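You operate a simulated robot arm through the tools that you are given. There is no shell and no other tool.

The job below is to be done with a simulated robot arm. You get a single attempt, and the scene is never put back.

Task
Test the outfeed emergency button on the running belt.
Fine: mode to hand, start, push the button in; then pull it out, push reset and turn the mode off. Where these are worked on the way, their far stop is far enough and under half their travel is too little: outfeed emergency button.

Only the result counts: the job must be done as asked and must still hold three seconds after the hand-in. Knocking over, shifting, dropping, spilling or breaking anything else fails it.

Robot
A 7-joint arm with a two-finger parallel gripper, fixed in place. Base frame: the origin is at the foot of the arm, x ahead of it, y to its left, z up. Readings come in cm, rad, newtons and seconds.
It reaches about 78.5 cm from its shoulder. Its first joint turns from -2.897 to 2.897 rad. Payload 3.4 kg.
Tool frame: the origin (TCP) lies between the finger pads and is the grasp point; the fingertips stand 3 cm ahead of it; z points along the fingers, y is the line along which they close. The gripper opens to 9.4 cm. The fingers are 2.8 cm wide and 1 cm thick; the gripper's body (5 by 9.6 cm) begins 5.5 cm behind the TCP.
Orientation is told as [roll, pitch, yaw] about the base's x, y, z axes, in that order, counted from this pose: with the fingers straight down and closing along the base's y, the tool's x points along the base's -x, its y along +y and its z along -z.

Tools
- The arm moves only by the tool nudge_tool. Its argument "deltas" is text: rows parted by semicolons, each of 7 numbers parted by spaces: the shift along the tool's x, y, z in cm, then the turn, a rotation vector about the tool's x, y, z in rad, then the finger opening in cm, from 0 to 9.4. In form: tx ty tz rx ry rz jaw; .... A call has 1 to 20 rows; each row shifts and turns the commanded pose from where the row before left it, along the tool's axes as they then stand. Each row takes 0.2 s and may step no farther than 5 cm and 0.15 rad from the row before; otherwise, or with a gripper value out of range, the whole call is refused. A pose out of reach is approached as far as the arm can. The call stops where the force on the tool passes 80 N (or 10 N more than at its start, if that is more) or the arm is blocked; 0.2 s more then pass. The fingers move at their own pace (about 7.2 cm/s each) and stop on an object; they squeeze with about 31 N. The grip force told is the motor's: it shows also when the fingers shut on nothing. Time passes only in rows, and 0.2 s behind the last, so rows that do not move let the fingers close. It gives the time, the measured TCP pose, the force on the tool (base axes), the opening and the grip force at its end, in the units of the frame above (readings bear some noise), with the torque about the TCP (base axes, N m) and any sound that the robot's microphone picked up.
- Cameras (640 x 400 px; columns grow to the right, rows downward): "scene" is fixed at [4.79, 49.88, 162.08]; the picture's right is [-0.26, -0.97, 0.00], its down [-0.76, 0.20, -0.62] and it looks along [0.60, -0.16, -0.79] (base axes); focal length 330 px, centre (320, 200). "wrist" rides on the gripper at [7.6, 1.4, -10.2] in the tool frame; the picture's right is [-0.18, 0.98, 0.00], its down [-0.75, -0.14, -0.64] and it looks along [-0.63, -0.12, 0.77] (tool axes); focal length 243 px, centre (320, 200). There is no depth. A picture from a camera that has moved, and an enlarged one, comes with that camera's place and axes in the base frame and with its lens.
- get_image(camera): a new picture of that camera. The clock stands still meanwhile.
- slide_trunk(by): slides the trunk up (or, below 0, down) by that many cm; the arm rides with it, the base frame stays. It gives what a move gives, with no picture.
- enlarge(camera, box): a new picture of the part [left, top, right, bottom] of that camera's present view, enlarged. The clock stands still meanwhile.
- hand_in(): hands the job in; it is judged then, once.

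Nothing tells you positions but the pictures and the camera data. Unless the task says otherwise, let go and move clear before handing in.

The tools are called after ">>>" as name(argument=value, ...) on one line, values as JSON. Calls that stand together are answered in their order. nudge_tool: Moves the arm, as the interface text tells. Its arguments: {"type":"object","properties":{"deltas":{"type":"string"}},"required":["deltas"]} The other tools are called the same way: slide_trunk (by) slides the trunk up or down; get_image (camera) takes a picture; enlarge (camera, box) takes an enlarged picture of a part of a camera's view; hand_in () hands the job in.

At the start:

```text
time_s: 0.0
tcp_pos: [32.19, 15.54, 131.95]
ee_rot: [0.0, -0.001, 0.0]
ft_force: [-0.5, 0.4, -0.3]
moment: [-0.01, 0.01, -0.02]
finger_gap: 9.41
finger_force: 0.0
trunk travel left (down, up): [-32.5, 6.1]
```

scene: 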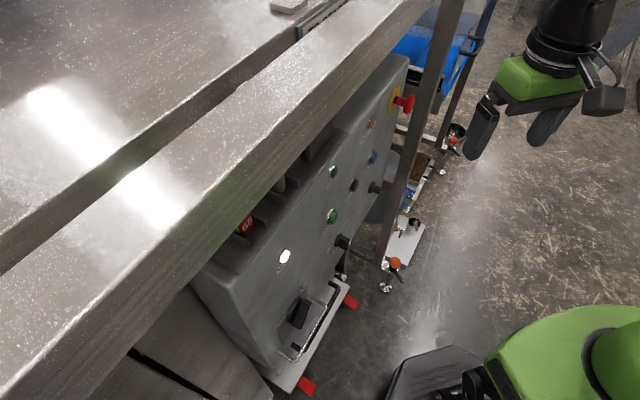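
wrist: 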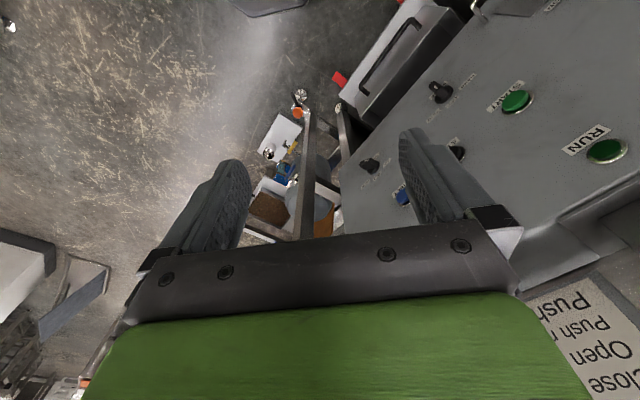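

I see a control box with several buttons and knobs on its face, and a red mushroom button on a yellow plate at the far end. I'll look closer before moving.

>>> enlarge(camera="scene", box=[260, 40, 460, 165])

>>> enlarge(camera="scene", box=[240, 140, 440, 265])

>>> enlarge(camera="wrist", box=[320, 50, 640, 250])

>>> enlarge(camera="scene", box=[180, 200, 420, 400])

```text
3.20 times, centred on (360, 102) of scene
camera zoom: at [4.79, 49.88, 162.08], right [-0.26, -0.97, 0.0], down [-0.76, 0.2, -0.62], along [0.6, -0.16, -0.79], focal length 1057 px, centre (192, 512)
```

zoom: 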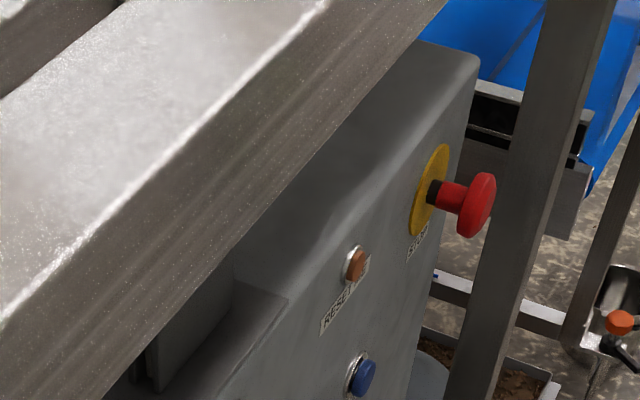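

```text
3.20 times, centred on (340, 202) of scene
camera zoom: at [4.79, 49.88, 162.08], right [-0.26, -0.97, 0.0], down [-0.76, 0.2, -0.62], along [0.6, -0.16, -0.79], focal length 1057 px, centre (256, 192)
```

zoom: 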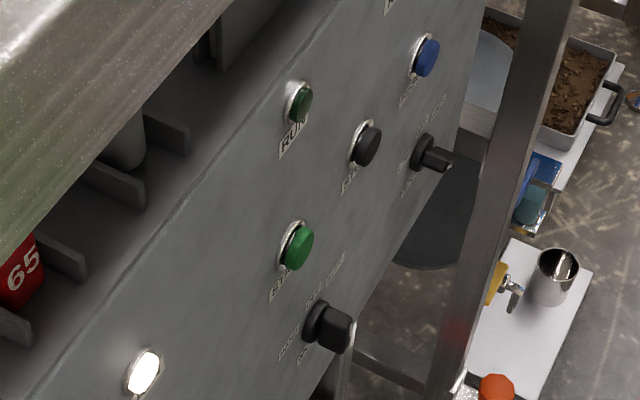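

```text
2.00 times, centred on (480, 150) of wrist
camera zoom: at [24.5, 17.05, 142.31], right [0.18, 0.98, 0.0], down [0.75, -0.14, 0.64], along [0.63, -0.12, -0.77], focal length 485 px, centre (0, 300)
```

zoom: 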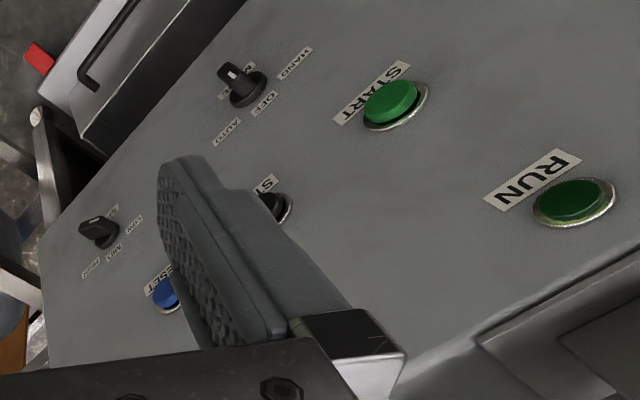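

```text
2.00 times, centred on (300, 300) of scene
camera zoom: at [4.79, 49.88, 162.08], right [-0.26, -0.97, 0.0], down [-0.76, 0.2, -0.62], along [0.6, -0.16, -0.79], focal length 660 px, centre (360, 0)
```

zoom: 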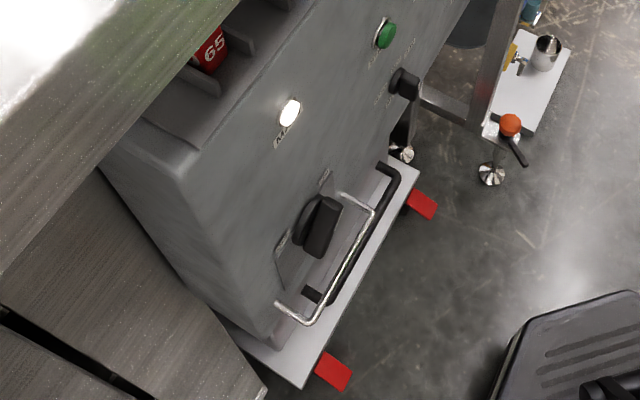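

The panel carries a mode selector (hand/off/auto), START, STOP, RESET and a red emergency button; I'll read the labels at higher magnification, since there may be more than one emergency button.

>>> enlarge(camera="scene", box=[370, 80, 430, 130])

>>> enlarge(camera="scene", box=[310, 200, 374, 260])

>>> enlarge(camera="scene", box=[350, 110, 414, 200])

>>> enlarge(camera="wrist", box=[400, 50, 560, 150])

>>> enlarge(camera="wrist", box=[340, 130, 500, 230])

>>> enlarge(camera="wrist", box=[440, 240, 640, 400])

```text
8.00 times, centred on (400, 105) of scene
camera zoom: at [4.79, 49.88, 162.08], right [-0.26, -0.97, 0.0], down [-0.76, 0.2, -0.62], along [0.6, -0.16, -0.79], focal length 2642 px, centre (-320, 960)
```

zoom: 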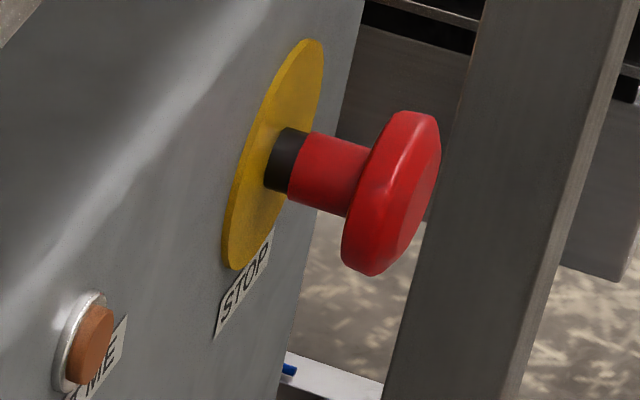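

```text
6.67 times, centred on (342, 230) of scene
camera zoom: at [4.79, 49.88, 162.08], right [-0.26, -0.97, 0.0], down [-0.76, 0.2, -0.62], along [0.6, -0.16, -0.79], focal length 2201 px, centre (173, 0)
```

zoom: 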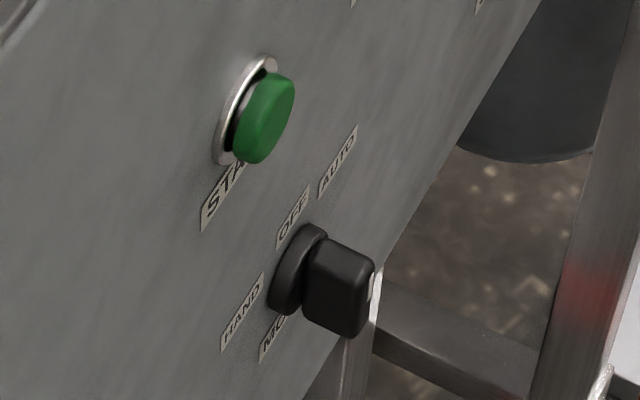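

```text
4.44 times, centred on (382, 155) of scene
camera zoom: at [4.79, 49.88, 162.08], right [-0.26, -0.97, 0.0], down [-0.76, 0.2, -0.62], along [0.6, -0.16, -0.79], focal length 1468 px, centre (44, 400)
```

zoom: 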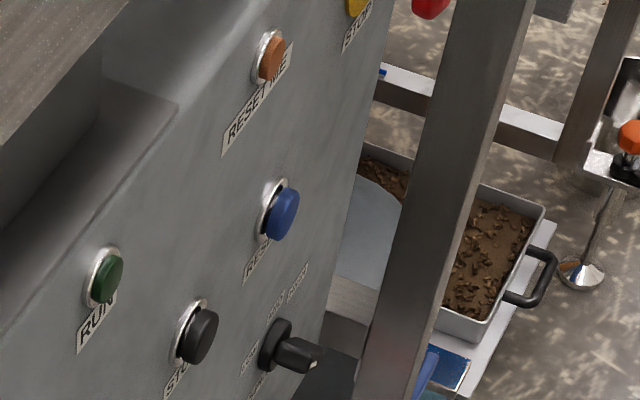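

```text
4.00 times, centred on (480, 100) of wrist
camera zoom: at [24.5, 17.05, 142.31], right [0.18, 0.98, 0.0], down [0.75, -0.14, 0.64], along [0.63, -0.12, -0.77], focal length 970 px, centre (-320, 600)
```

zoom: 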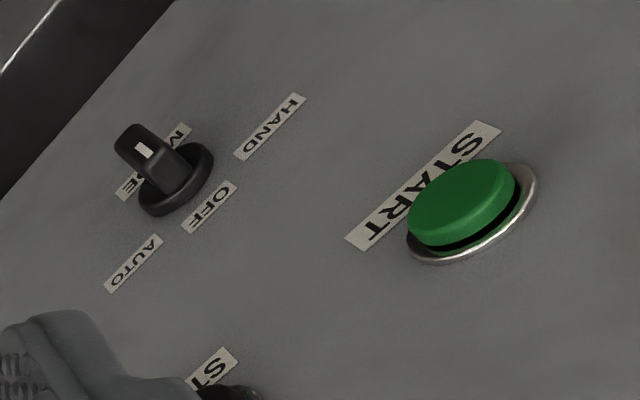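

```text
4.00 times, centred on (420, 180) of wrist
camera zoom: at [24.5, 17.05, 142.31], right [0.18, 0.98, 0.0], down [0.75, -0.14, 0.64], along [0.63, -0.12, -0.77], focal length 970 px, centre (-80, 280)
```

zoom: 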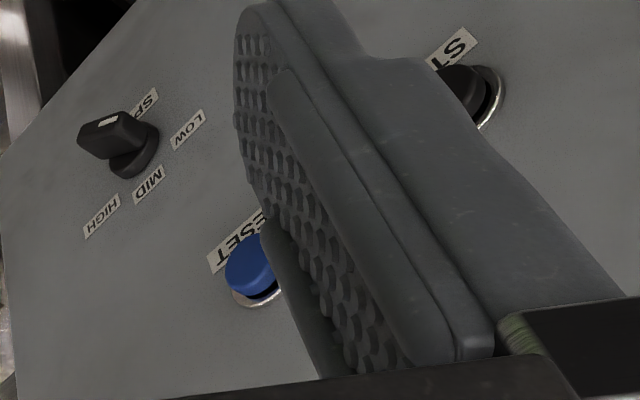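

```text
2.50 times, centred on (540, 320) of wrist
camera zoom: at [24.5, 17.05, 142.31], right [0.18, 0.98, 0.0], down [0.75, -0.14, 0.64], along [0.63, -0.12, -0.77], focal length 606 px, centre (-230, -100)
```

zoom: 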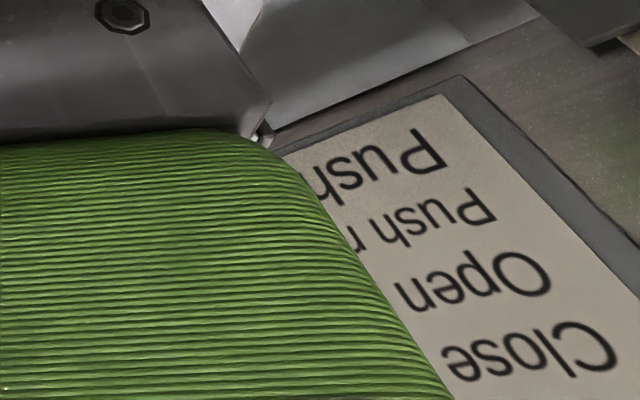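

The panel seems to stand upright at about 45° to me, with START near [38, 38, 112], RESET near [51, 26, 112] and the mode knob near [42, 36, 97]. There's also a placard I can't fully read, so I'll turn the wrist towards the panel, backing away a little, to see it.

>>> nudge_tool(deltas="0 0 0 0 0 -0.13 9.4; 0 0 0 0 0 -0.13 9.4; 0 0 0 0 0 -0.13 9.4; 0 0 0 0 0 -0.13 9.4; 0 0 0 0 0 -0.13 9.4; 0 0 0 0 0 -0.135 9.4")

```text
time_s: 1.4
tcp_pos: [32.19, 15.58, 132.01]
ee_rot: [0.001, -0.002, 0.787]
ft_force: [0.5, -0.6, -0.2]
moment: [0.01, 0.03, -0.02]
finger_gap: 9.38
finger_force: 0.0
trunk travel left (down, up): [-32.5, 6.1]
```

The tool is now yawed 45° and should face the panel. I'll take a picture to see the panel and the placard.

>>> get_image(camera="wrist")

>>> get_image(camera="scene")

```text
taken
camera wrist: at [25.73, 11.22, 142.31], right [-0.57, 0.82, 0.0], down [0.63, 0.43, 0.64], along [0.53, 0.36, -0.77], focal length 243 px, centre (320, 200)
```

wrist: 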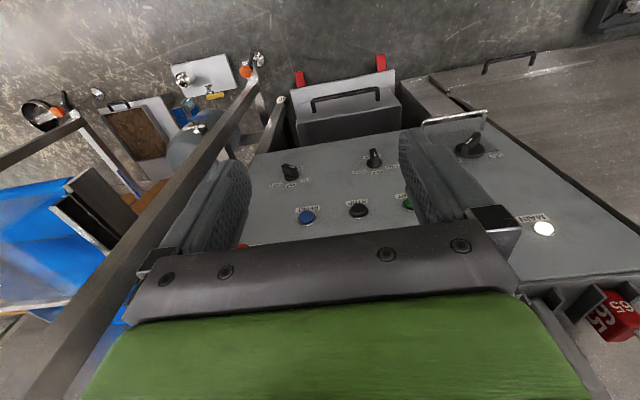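

```text
taken
```

scene: 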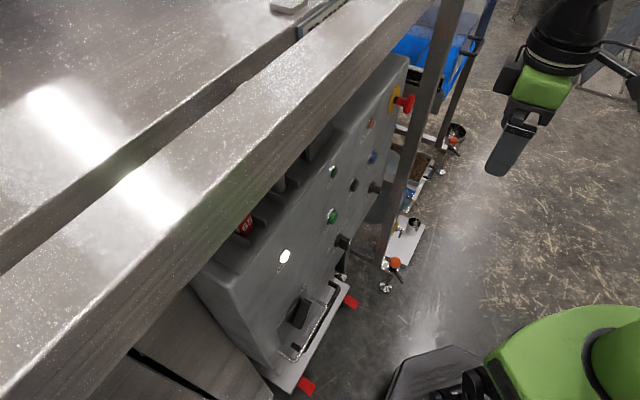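

I see a vertical steel post just right of the panel, at roughly [61, 9], and the red button near [57, 16, 119]. Next I'll tilt the wrist upward, still well clear of the panel, to see the placard and the upper area.

>>> nudge_tool(deltas="0 0 0 0 -0.14 0 9.4; 0 0 0 0 -0.14 0 9.4; 0 0 0 0 -0.14 0 9.4; 0 0 0 0 -0.14 0 9.4; 0 0 0 0 -0.14 0 9.4")

>>> get_image(camera="wrist")

```text
time_s: 2.6
tcp_pos: [32.12, 15.53, 131.94]
ee_rot: [0.0, -0.703, 0.785]
ft_force: [-0.4, 0.0, -0.6]
moment: [-0.04, 0.04, 0.0]
finger_gap: 9.39
finger_force: 0.0
trunk travel left (down, up): [-32.5, 6.1]
```

```text
taken
camera wrist: at [22.23, 7.8, 134.98], right [-0.6, 0.79, 0.12], down [0.21, 0.01, 0.98], along [0.77, 0.61, -0.18], focal length 243 px, centre (320, 200)
```

wrist: 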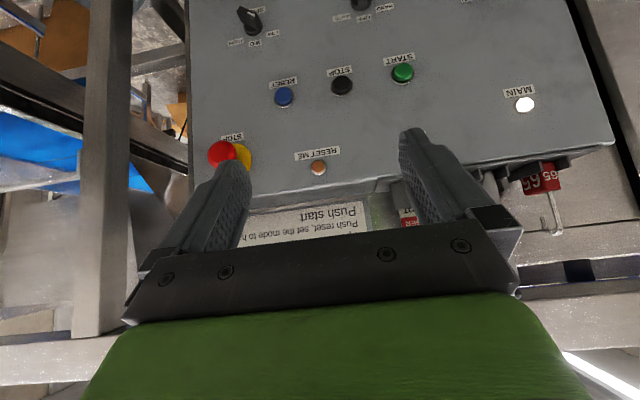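

The placard is a starting procedure ("Push reset, set the mode to h…", "Push start"). I'll enlarge it and the other parts.

>>> enlarge(camera="wrist", box=[200, 180, 440, 260])

>>> enlarge(camera="wrist", box=[180, 110, 260, 180])

>>> enlarge(camera="wrist", box=[480, 60, 640, 260])

>>> enlarge(camera="wrist", box=[220, 0, 420, 120])

```text
2.67 times, centred on (320, 220) of wrist
camera zoom: at [22.23, 7.8, 134.98], right [-0.6, 0.79, 0.12], down [0.21, 0.01, 0.98], along [0.77, 0.61, -0.18], focal length 647 px, centre (320, 147)
```

zoom: 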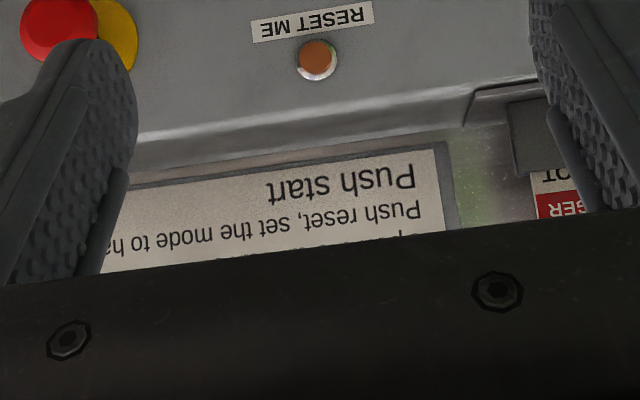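

```text
5.71 times, centred on (220, 145) of wrist
camera zoom: at [22.23, 7.8, 134.98], right [-0.6, 0.79, 0.12], down [0.21, 0.01, 0.98], along [0.77, 0.61, -0.18], focal length 1386 px, centre (891, 514)
```

zoom: 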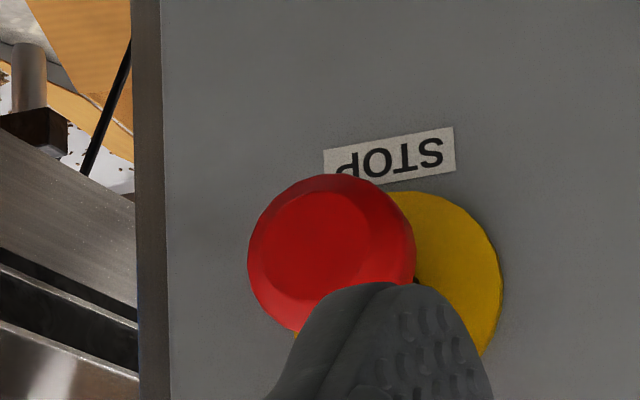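

```text
2.00 times, centred on (560, 160) of wrist
camera zoom: at [22.23, 7.8, 134.98], right [-0.6, 0.79, 0.12], down [0.21, 0.01, 0.98], along [0.77, 0.61, -0.18], focal length 485 px, centre (-160, 280)
```

zoom: 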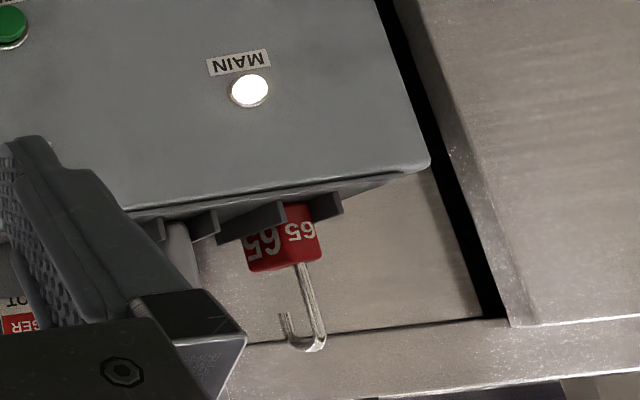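

```text
3.20 times, centred on (320, 60) of wrist
camera zoom: at [22.23, 7.8, 134.98], right [-0.6, 0.79, 0.12], down [0.21, 0.01, 0.98], along [0.77, 0.61, -0.18], focal length 776 px, centre (320, 648)
```

zoom: 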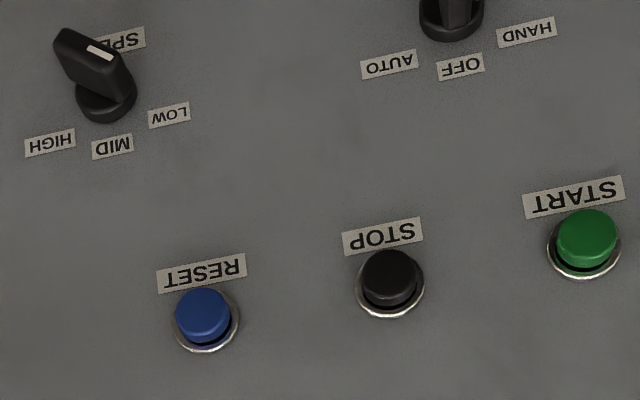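

The red button's label reads just "STOP", and there are lockout padlocks and tags on a shelf above the panel. I'll tilt further up to read the placard in full and look for any other emergency buttons.

>>> nudge_tool(deltas="0 0 0 0 -0.14 0 9.4; 0 0 0 0 -0.14 0 9.4; 0 0 0 0 -0.14 0 9.4; 0 0 0 0 -0.14 0 9.4")

>>> get_image(camera="wrist")

>>> get_image(camera="scene")

```text
time_s: 3.6
tcp_pos: [31.85, 15.46, 132.56]
ee_rot: [-0.064, -1.221, 0.842]
ft_force: [0.0, 0.4, 0.0]
moment: [0.0, -0.05, 0.01]
finger_gap: 9.37
finger_force: 0.1
out of reach, approached as far as the arm can: row 4
trunk travel left (down, up): [-32.5, 6.1]
```

```text
taken
camera wrist: at [22.12, 7.9, 128.98], right [-0.65, 0.75, 0.15], down [-0.16, -0.33, 0.93], along [0.74, 0.58, 0.33], focal length 243 px, centre (320, 200)
```

wrist: 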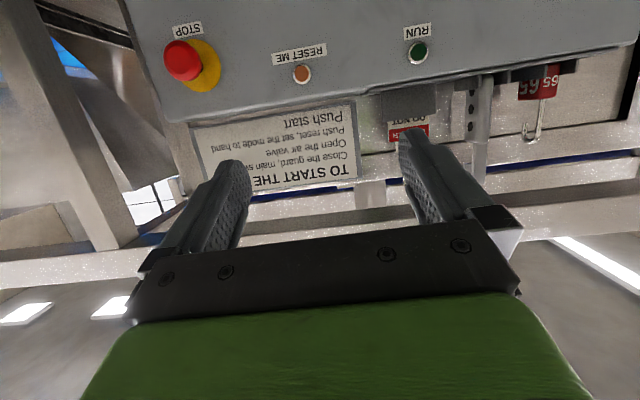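

```text
taken
```

scene: 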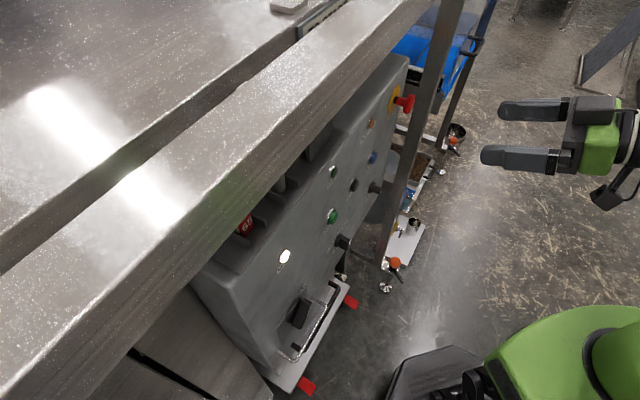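

>>> enlarge(camera="wrist", box=[180, 90, 440, 220])

>>> enlarge(camera="wrist", box=[360, 40, 600, 190])

>>> enlarge(camera="wrist", box=[0, 0, 240, 240])

>>> enlarge(camera="scene", box=[180, 0, 500, 120])

>>> enlarge(camera="scene", box=[370, 180, 470, 300])

```text
2.46 times, centred on (310, 155) of wrist
camera zoom: at [22.12, 7.9, 128.98], right [-0.65, 0.75, 0.15], down [-0.16, -0.33, 0.93], along [0.74, 0.58, 0.33], focal length 597 px, centre (345, 311)
```

zoom: 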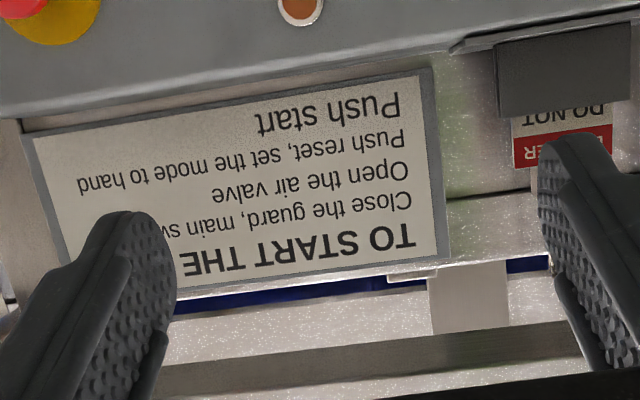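

```text
2.67 times, centred on (480, 115) of wrist
camera zoom: at [22.12, 7.9, 128.98], right [-0.65, 0.75, 0.15], down [-0.16, -0.33, 0.93], along [0.74, 0.58, 0.33], focal length 647 px, centre (-107, 427)
```

zoom: 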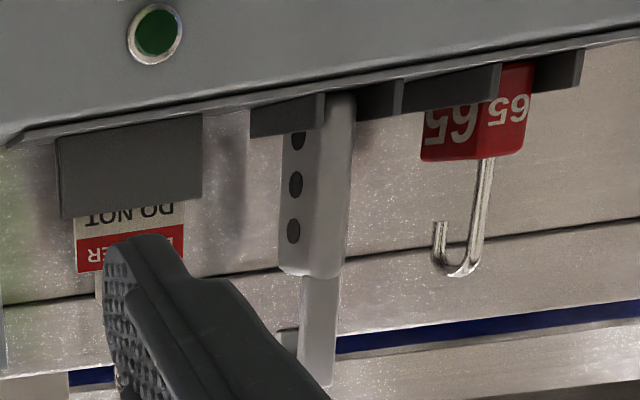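

```text
1.67 times, centred on (120, 120) of wrist
camera zoom: at [22.12, 7.9, 128.98], right [-0.65, 0.75, 0.15], down [-0.16, -0.33, 0.93], along [0.74, 0.58, 0.33], focal length 404 px, centre (653, 333)
```

zoom: 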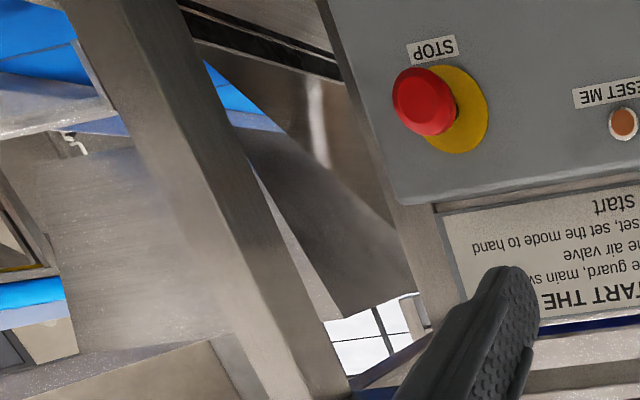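

```text
2.00 times, centred on (340, 60) of scene
camera zoom: at [4.79, 49.88, 162.08], right [-0.26, -0.97, 0.0], down [-0.76, 0.2, -0.62], along [0.6, -0.16, -0.79], focal length 660 px, centre (280, 480)
```

zoom: 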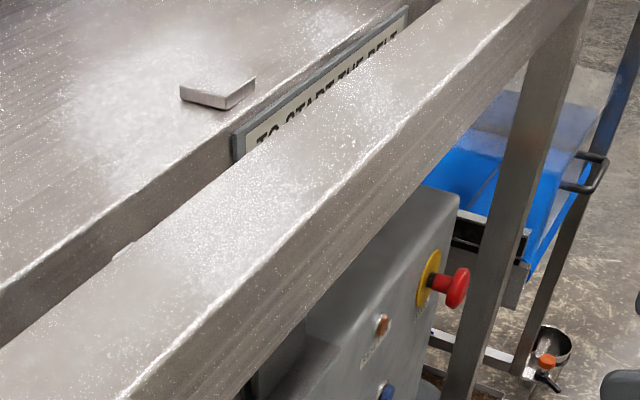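

```text
3.33 times, centred on (420, 240) of scene
camera zoom: at [4.79, 49.88, 162.08], right [-0.26, -0.97, 0.0], down [-0.76, 0.2, -0.62], along [0.6, -0.16, -0.79], focal length 1101 px, centre (-13, 67)
```

zoom: 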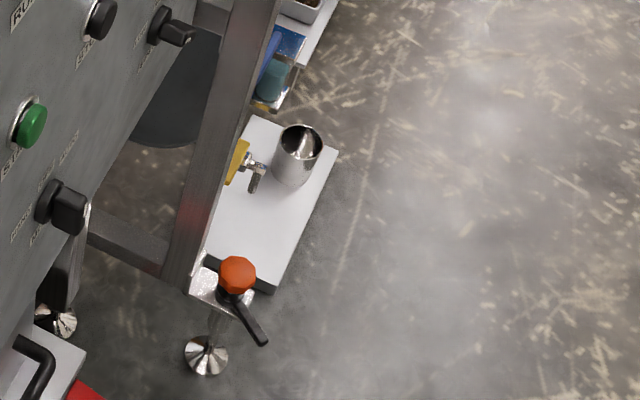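

The placard says: close the guard, main switch on, open the air valve, push reset, set the mode to hand, push start. I'll tilt back to a reachable pose and look left and right for other emergency buttons, the guard and the air valve.

>>> nudge_tool(deltas="0 0 0 0 0.14 0 9.4; 0 0 0 0 0.14 0 9.4; 0 0 0 0 0.14 0 9.4; 0 0 0 0 0.14 0 9.4")

```text
time_s: 4.6
tcp_pos: [32.02, 15.58, 132.51]
ee_rot: [0.0, -0.696, 0.784]
ft_force: [-0.1, 0.5, -0.5]
moment: [-0.04, 0.0, 0.03]
finger_gap: 9.39
finger_force: 0.0
trunk travel left (down, up): [-32.5, 6.1]
```

Pose is back as expected. I'll yaw left about the vertical to see the left end of the belt.

>>> nudge_tool(deltas="0 0 0 -0.0902 0 -0.1071 9.4; 0 0 0 -0.0902 0 -0.1071 9.4; 0 0 0 -0.0902 0 -0.1071 9.4; 0 0 0 -0.0902 0 -0.1071 9.4; 0 0 0 -0.0902 0 -0.1071 9.4")

>>> get_image(camera="wrist")

```text
time_s: 5.8
tcp_pos: [32.06, 15.7, 132.47]
ee_rot: [0.0, -0.7, 1.486]
ft_force: [0.2, 0.3, 0.7]
moment: [0.0, 0.01, 0.0]
finger_gap: 9.38
finger_force: 0.0
trunk travel left (down, up): [-32.5, 6.1]
```

```text
taken
camera wrist: at [29.54, 3.37, 135.52], right [-0.97, 0.22, 0.12], down [0.15, 0.15, 0.98], along [0.2, 0.96, -0.18], focal length 243 px, centre (320, 200)
```

wrist: 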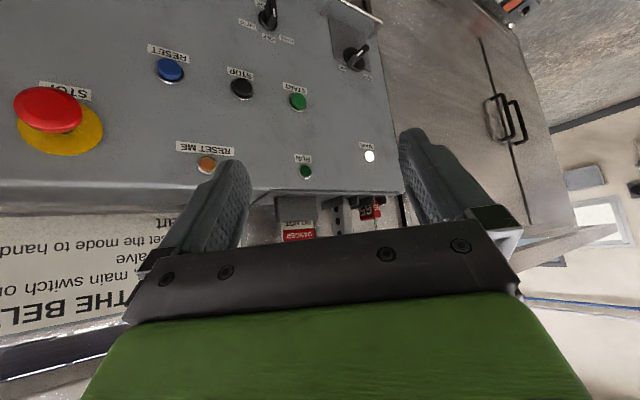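

Left of the panel is a cabinet with handles and no second red button. Now I'll enlarge some details and then turn right.

>>> enlarge(camera="wrist", box=[240, 0, 400, 90])

>>> enlarge(camera="wrist", box=[440, 0, 640, 240])

>>> nudge_tool(deltas="0 0 0 0.0902 0 0.1071 9.4; 0 0 0 0.0902 0 0.1071 9.4; 0 0 0 0.0902 0 0.1071 9.4; 0 0 0 0.0902 0 0.1071 9.4; 0 0 0 0.0902 0 0.1071 9.4; 0 0 0 0.0902 0 0.1071 9.4; 0 0 0 0.0902 0 0.1071 9.4; 0 0 0 0.0902 0 0.1071 9.4; 0 0 0 0.0902 0 0.1071 9.4; 0 0 0 0.0902 0 0.1071 9.4")

>>> get_image(camera="wrist")

```text
4.00 times, centred on (320, 45) of wrist
camera zoom: at [29.54, 3.37, 135.52], right [-0.97, 0.22, 0.12], down [0.15, 0.15, 0.98], along [0.2, 0.96, -0.18], focal length 970 px, centre (320, 820)
```

zoom: 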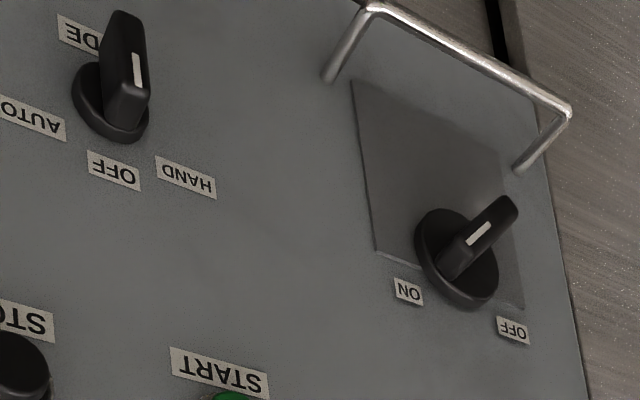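

```text
1.67 times, centred on (540, 120) of wrist
camera zoom: at [29.54, 3.37, 135.52], right [-0.97, 0.22, 0.12], down [0.15, 0.15, 0.98], along [0.2, 0.96, -0.18], focal length 404 px, centre (-47, 333)
```

zoom: 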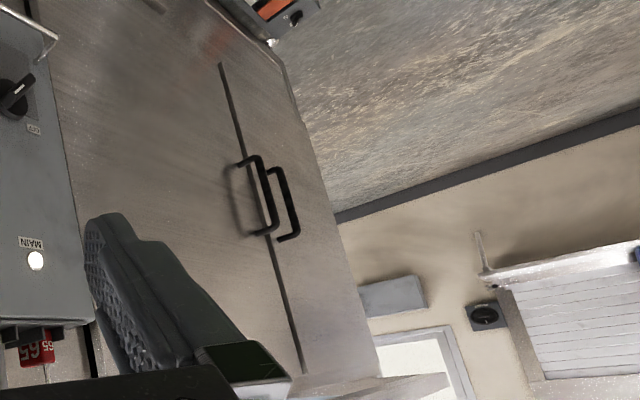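

```text
time_s: 8.0
tcp_pos: [31.89, 15.68, 132.54]
ee_rot: [-0.002, -0.699, 0.084]
ft_force: [-0.1, -0.3, -0.1]
moment: [-0.01, 0.0, 0.03]
finger_gap: 9.42
finger_force: 0.0
trunk travel left (down, up): [-32.5, 6.1]
```

```text
taken
camera wrist: at [19.35, 16.12, 135.53], right [0.06, 0.99, 0.12], down [0.17, -0.13, 0.98], along [0.98, -0.04, -0.18], focal length 243 px, centre (320, 200)
```

wrist: 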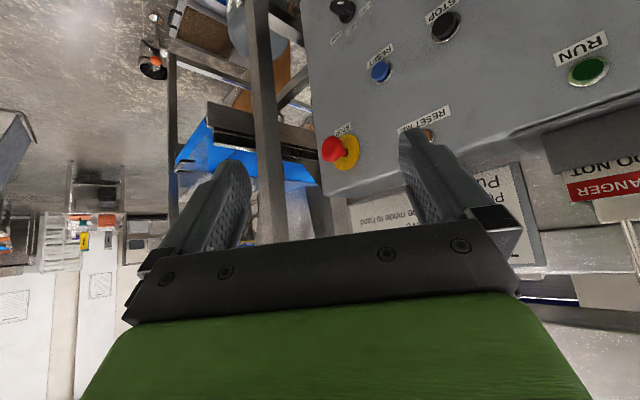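

The view to the right shows the red button, the post and a blue chute past it. I'll enlarge to check for any other emergency button, guard and valve.

>>> enlarge(camera="wrist", box=[140, 0, 380, 150])

>>> enlarge(camera="wrist", box=[160, 90, 400, 240])

>>> enlarge(camera="wrist", box=[0, 100, 240, 290])

>>> enlarge(camera="wrist", box=[390, 120, 640, 290])

```text
2.67 times, centred on (260, 75) of wrist
camera zoom: at [19.35, 16.12, 135.53], right [0.06, 0.99, 0.12], down [0.17, -0.13, 0.98], along [0.98, -0.04, -0.18], focal length 647 px, centre (480, 533)
```

zoom: 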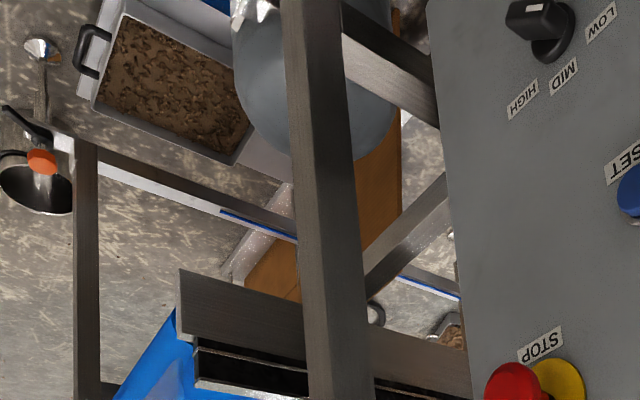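

```text
2.67 times, centred on (280, 165) of wrist
camera zoom: at [19.35, 16.12, 135.53], right [0.06, 0.99, 0.12], down [0.17, -0.13, 0.98], along [0.98, -0.04, -0.18], focal length 647 px, centre (427, 293)
```

zoom: 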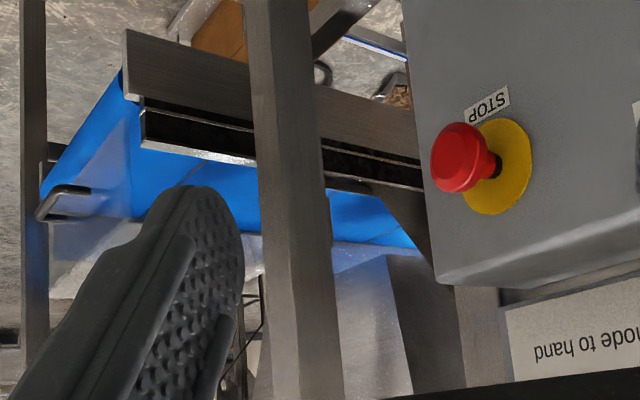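

```text
2.11 times, centred on (120, 195) of wrist
camera zoom: at [19.35, 16.12, 135.53], right [0.06, 0.99, 0.12], down [0.17, -0.13, 0.98], along [0.98, -0.04, -0.18], focal length 511 px, centre (741, 210)
```

zoom: 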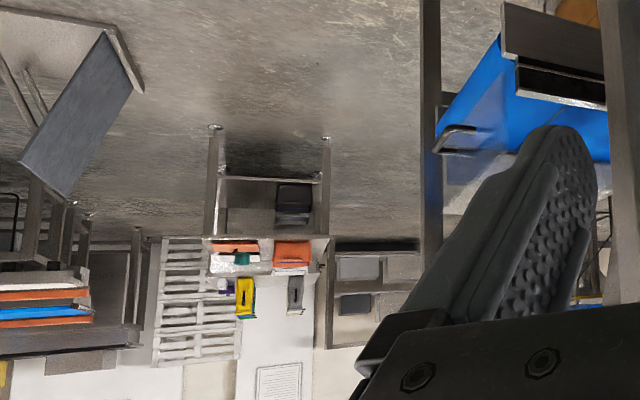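

```text
2.35 times, centred on (515, 205) of wrist
camera zoom: at [19.35, 16.12, 135.53], right [0.06, 0.99, 0.12], down [0.17, -0.13, 0.98], along [0.98, -0.04, -0.18], focal length 571 px, centre (-139, 188)
```

zoom: 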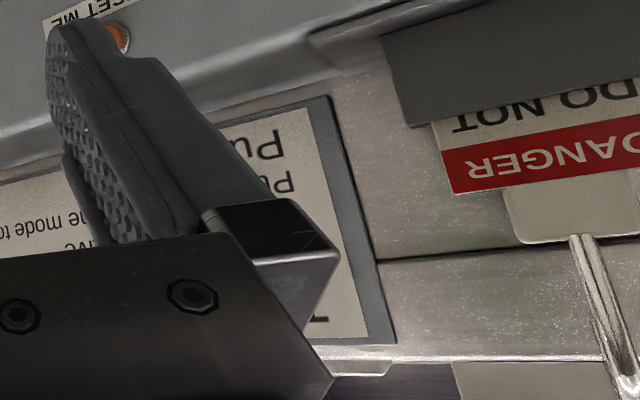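

A blue belt with what looks like a clear guard lies right of the post, around x 75–110. I'll shift the arm to the right, in free space, to look along the belt for an outfeed emergency button.

>>> nudge_tool(deltas="0 -4 0 0 0 0 9.4; 0 -4 0 0 0 0 9.4; 0 -4 0 0 0 0 9.4; 0 -4 0 0 0 0 9.4; 0 -4 0 0 0 0 9.4; 0 -4 0 0 0 0 9.4; 0 -4 0 0 0 0 9.4")

>>> get_image(camera="wrist")

>>> get_image(camera="scene")

```text
time_s: 9.6
tcp_pos: [34.37, -12.38, 132.5]
ee_rot: [0.0, -0.699, 0.085]
ft_force: [0.0, -0.4, 0.5]
moment: [0.0, 0.03, 0.01]
finger_gap: 9.39
finger_force: 0.0
trunk travel left (down, up): [-32.5, 6.1]
```

```text
taken
camera wrist: at [21.86, -12.01, 135.57], right [0.06, 0.99, 0.12], down [0.17, -0.13, 0.98], along [0.98, -0.03, -0.18], focal length 243 px, centre (320, 200)
```

wrist: 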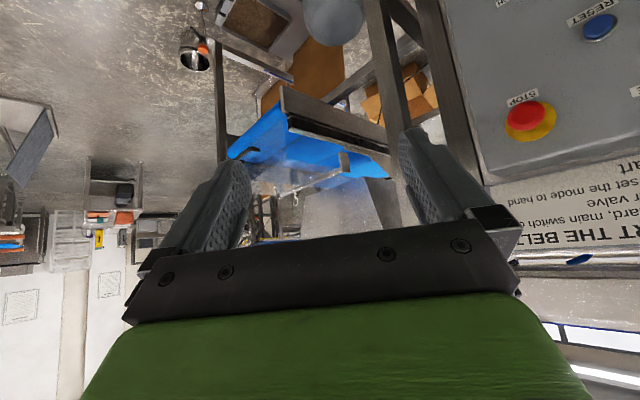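

```text
taken
```

scene: 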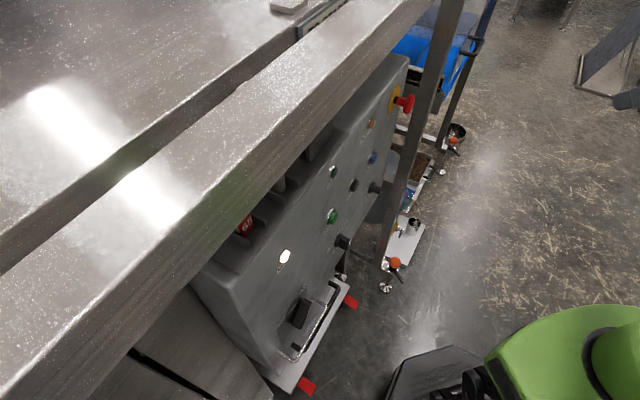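

>>> enlarge(camera="wrist", box=[220, 60, 430, 230])

>>> enlarge(camera="wrist", box=[160, 0, 320, 100])

>>> enlarge(camera="wrist", box=[430, 60, 640, 280])

```text
2.35 times, centred on (325, 145) of wrist
camera zoom: at [21.86, -12.01, 135.57], right [0.06, 0.99, 0.12], down [0.17, -0.13, 0.98], along [0.98, -0.03, -0.18], focal length 571 px, centre (308, 329)
```

zoom: 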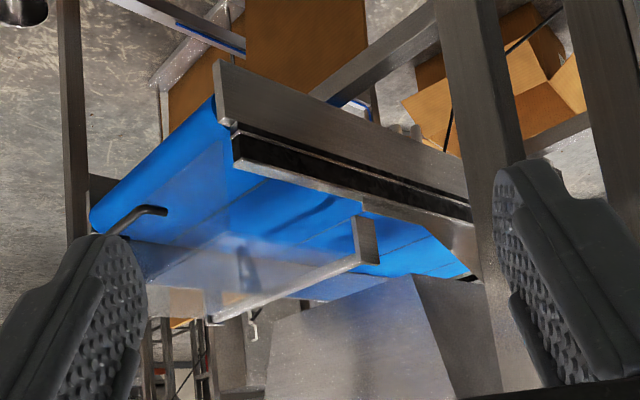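

```text
4.00 times, centred on (240, 50) of wrist
camera zoom: at [21.86, -12.01, 135.57], right [0.06, 0.99, 0.12], down [0.17, -0.13, 0.98], along [0.98, -0.03, -0.18], focal length 970 px, centre (640, 800)
```

zoom: 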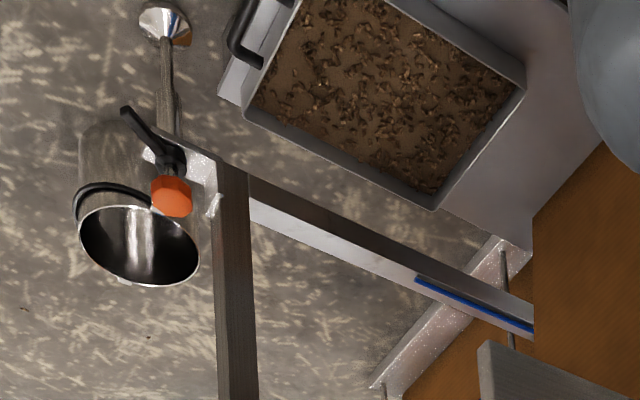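

```text
1.82 times, centred on (535, 170) of wrist
camera zoom: at [21.86, -12.01, 135.57], right [0.06, 0.99, 0.12], down [0.17, -0.13, 0.98], along [0.98, -0.03, -0.18], focal length 441 px, centre (-71, 254)
```

zoom: 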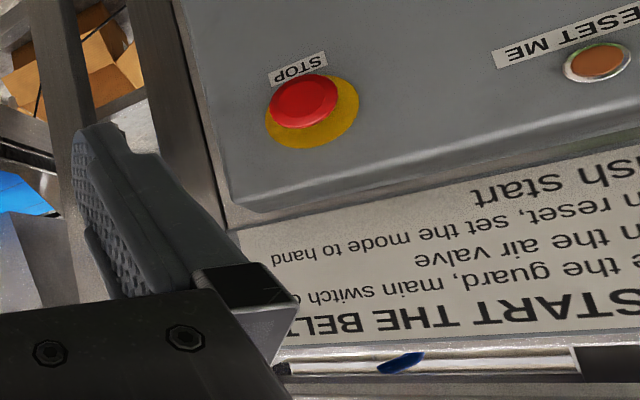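

I find only one emergency button: the red one at the right end of the panel; the clear guard over the blue belt looks down. To point the hand horizontally at the panel I need the shoulder lower, so I'll slide the trunk down and then swing back towards the panel.

>>> slide_trunk(by=-28)

>>> get_image(camera="scene")

>>> get_image(camera="wrist")

```text
time_s: 12.4
tcp_pos: [34.35, -12.3, 104.49]
ee_rot: [0.0, -0.701, 0.086]
ft_force: [-0.3, 0.1, -0.4]
moment: [-0.01, 0.02, 0.0]
finger_gap: 9.4
finger_force: 0.0
trunk travel left (down, up): [-4.5, 34.1]
```

```text
taken
```

scene: 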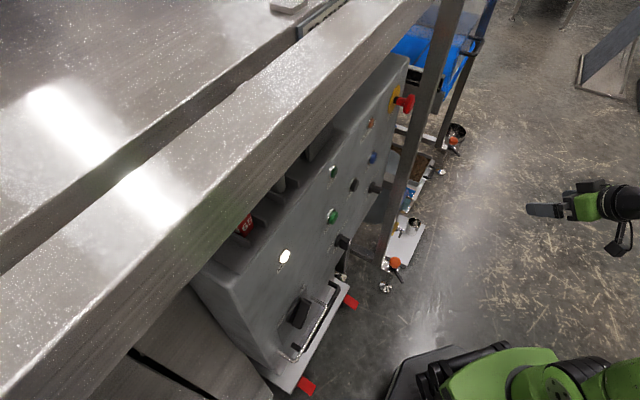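

```text
taken
camera wrist: at [21.79, -11.85, 107.51], right [0.06, 0.99, 0.12], down [0.17, -0.13, 0.98], along [0.98, -0.04, -0.18], focal length 243 px, centre (320, 200)
```

wrist: 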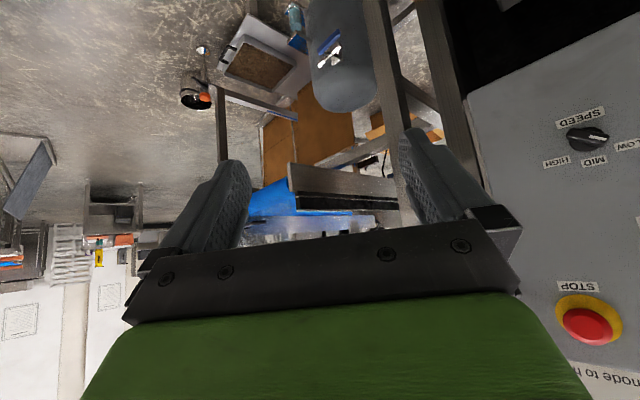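

Now a grey tank-like object with something blue on it is visible behind the frame; I'll enlarge it in case it is the air valve.

>>> enlarge(camera="wrist", box=[270, 0, 450, 120])

>>> enlarge(camera="wrist", box=[220, 130, 420, 250])

>>> enlarge(camera="scene", box=[380, 0, 520, 90])

```text
3.33 times, centred on (360, 60) of wrist
camera zoom: at [21.79, -11.85, 107.51], right [0.06, 0.99, 0.12], down [0.17, -0.13, 0.98], along [0.98, -0.04, -0.18], focal length 809 px, centre (187, 667)
```

zoom: 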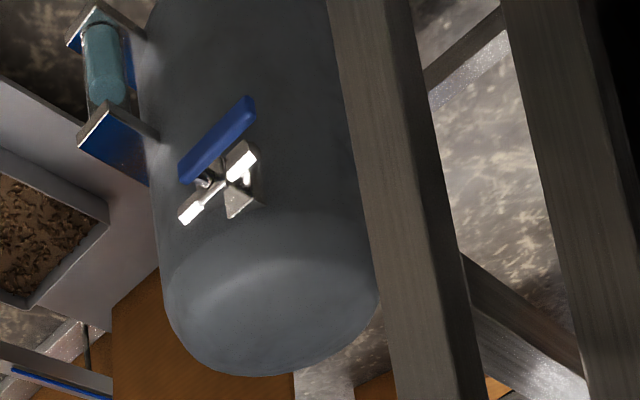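

```text
3.20 times, centred on (320, 190) of wrist
camera zoom: at [21.79, -11.85, 107.51], right [0.06, 0.99, 0.12], down [0.17, -0.13, 0.98], along [0.98, -0.04, -0.18], focal length 776 px, centre (320, 232)
```

zoom: 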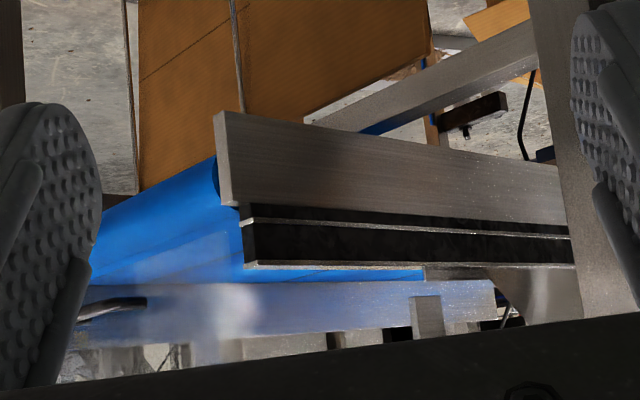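

```text
4.44 times, centred on (450, 45) of scene
camera zoom: at [4.79, 49.88, 162.08], right [-0.26, -0.97, 0.0], down [-0.76, 0.2, -0.62], along [0.6, -0.16, -0.79], focal length 1468 px, centre (-258, 889)
```

zoom: 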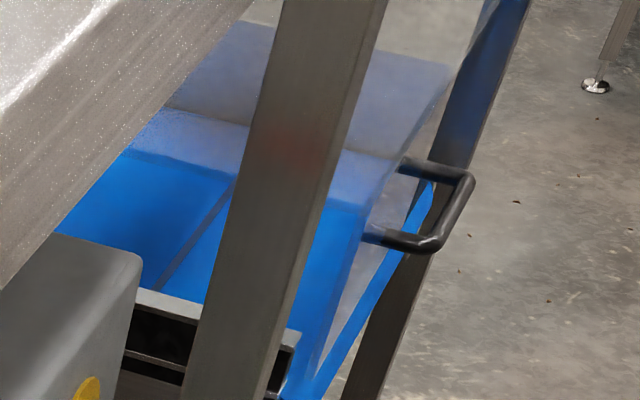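

There's a blue-lever valve on a grey tank lower down and the guard sits over the belt; the RUN lamp will tell me whether the interlocks are satisfied. I'll now yaw back to face the panel and move in front of it, about 15 cm off.

>>> nudge_tool(deltas="0 0 0 -0.0902 0 -0.1071 9.4; 0 0 0 -0.0902 0 -0.1071 9.4; 0 0 0 -0.0902 0 -0.1071 9.4; 0 0 0 -0.0902 0 -0.1071 9.4; 0 0 0 -0.0902 0 -0.1071 9.4; -1.95 3.5 1.64 0 0 0 9.4; -1.95 3.5 1.64 0 0 0 9.4; -1.95 3.5 1.64 0 0 0 9.4; -1.95 3.5 1.64 0 0 0 9.4; -1.95 3.5 1.64 0 0 0 9.4; -1.95 3.5 1.64 0 0 0 9.4; -1.95 3.5 1.64 0 0 0 9.4; -1.95 3.5 1.64 0 0 0 9.4")

>>> get_image(camera="wrist")

>>> get_image(camera="scene")

```text
time_s: 15.2
tcp_pos: [29.01, 21.91, 104.4]
ee_rot: [0.0, -0.701, 0.783]
ft_force: [0.5, 0.3, 0.2]
moment: [0.0, 0.01, 0.02]
finger_gap: 9.39
finger_force: 0.0
trunk travel left (down, up): [-4.5, 34.1]
```

```text
taken
camera wrist: at [19.11, 14.24, 107.51], right [-0.59, 0.8, 0.12], down [0.21, 0.02, 0.98], along [0.77, 0.61, -0.18], focal length 243 px, centre (320, 200)
```

wrist: 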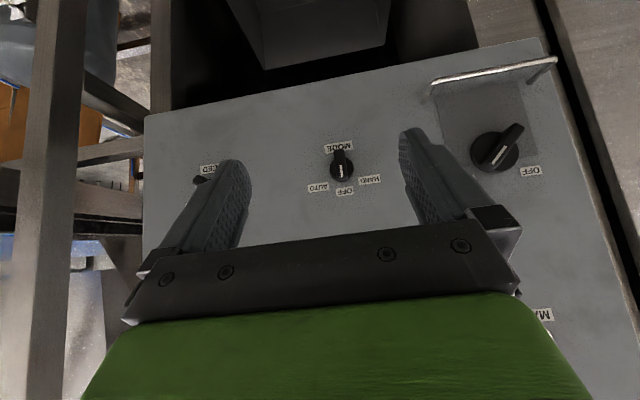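

```text
taken
```

scene: 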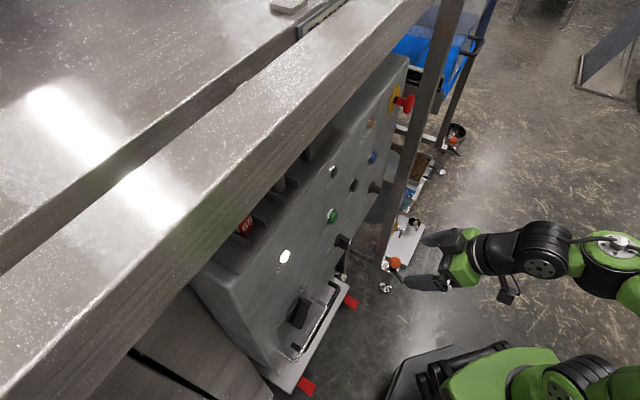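

The mode knob is straight ahead. I'll enlarge it to read its pointer.

>>> enlarge(camera="wrist", box=[296, 130, 392, 205])

>>> enlarge(camera="wrist", box=[430, 50, 590, 190])

```text
5.33 times, centred on (344, 168) of wrist
camera zoom: at [19.11, 14.24, 107.51], right [-0.59, 0.8, 0.12], down [0.21, 0.02, 0.98], along [0.77, 0.61, -0.18], focal length 1294 px, centre (192, 373)
```

zoom: 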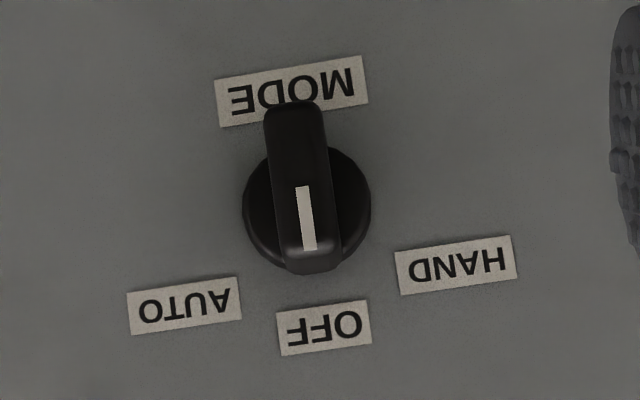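

```text
2.86 times, centred on (510, 120) of wrist
camera zoom: at [19.11, 14.24, 107.51], right [-0.59, 0.8, 0.12], down [0.21, 0.02, 0.98], along [0.77, 0.61, -0.18], focal length 693 px, centre (-223, 429)
```

zoom: 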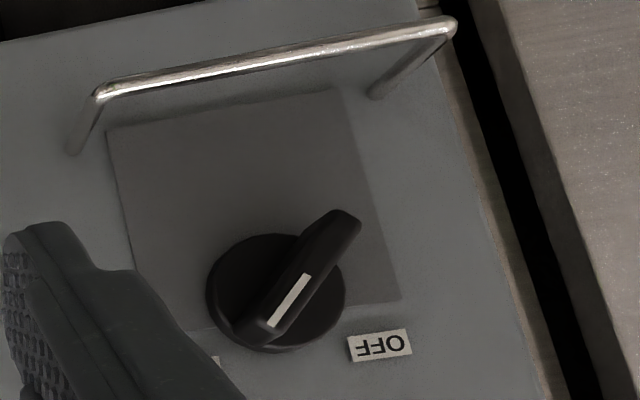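

The mode knob points at OFF, with HAND about 60° counter-clockwise; the main switch points to ON. I'll move nearer (still ~10 cm off) and tilt the hand to horizontal.

>>> nudge_tool(deltas="0 0 3 0 0 0 9.4; 0 0 3 0 0 0 9.4; 0 0 0 0 -0.145 0 9.4; 0 0 0 0 -0.145 0 9.4; 0 0 0 0 -0.145 0 9.4; 0 0 0 0 -0.145 0 9.4; 0 0 0 0 -0.145 0 9.4; 0 0 0 0 -0.145 0 9.4")

>>> get_image(camera="wrist")

>>> get_image(camera="scene")

```text
time_s: 17.0
tcp_pos: [33.55, 24.94, 100.83]
ee_rot: [-0.002, -1.329, 0.784]
ft_force: [0.1, 0.6, -1.2]
moment: [-0.01, 0.02, 0.01]
finger_gap: 9.4
finger_force: 0.0
out of reach, approached as far as the arm can: row 6, 7, 8
trunk travel left (down, up): [-4.5, 34.1]
```

```text
taken
camera wrist: at [24.09, 17.66, 96.01], right [-0.66, 0.73, 0.18], down [-0.21, -0.41, 0.89], along [0.72, 0.55, 0.43], focal length 243 px, centre (320, 200)
```

wrist: 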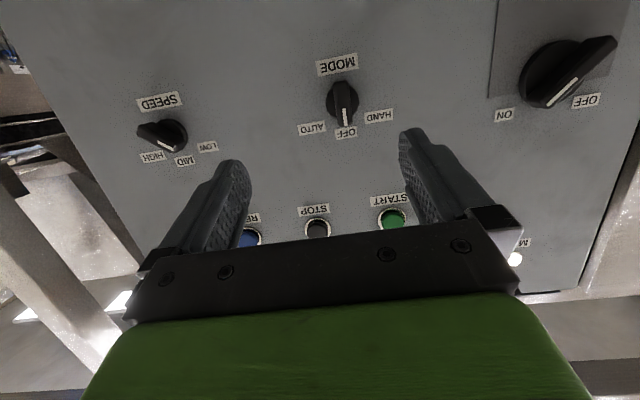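

```text
taken
```

scene: 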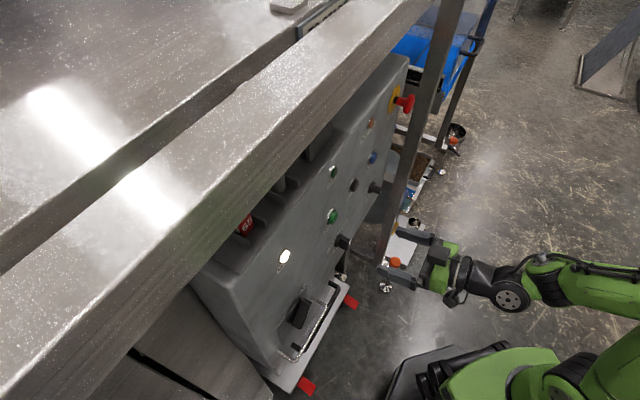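

The hand reaches about 14° short of horizontal here, so I'll lower the trunk the rest of the way, which helps this angle and brings the hand to knob height.

>>> slide_trunk(by=-4.4)

>>> nudge_tool(deltas="0 0 0 0 0 0 9.4")

```text
time_s: 17.9
tcp_pos: [33.44, 24.96, 96.72]
ee_rot: [-0.002, -1.329, 0.786]
ft_force: [0.4, -0.4, -0.1]
moment: [0.0, 0.01, 0.0]
finger_gap: 9.39
finger_force: 0.1
trunk travel left (down, up): [-0.1, 38.5]
```

```text
time_s: 18.3
tcp_pos: [33.41, 24.93, 96.72]
ee_rot: [-0.002, -1.329, 0.784]
ft_force: [-0.9, -0.2, 0.6]
moment: [0.01, 0.01, -0.03]
finger_gap: 9.39
finger_force: 0.0
trunk travel left (down, up): [-0.1, 38.5]
```

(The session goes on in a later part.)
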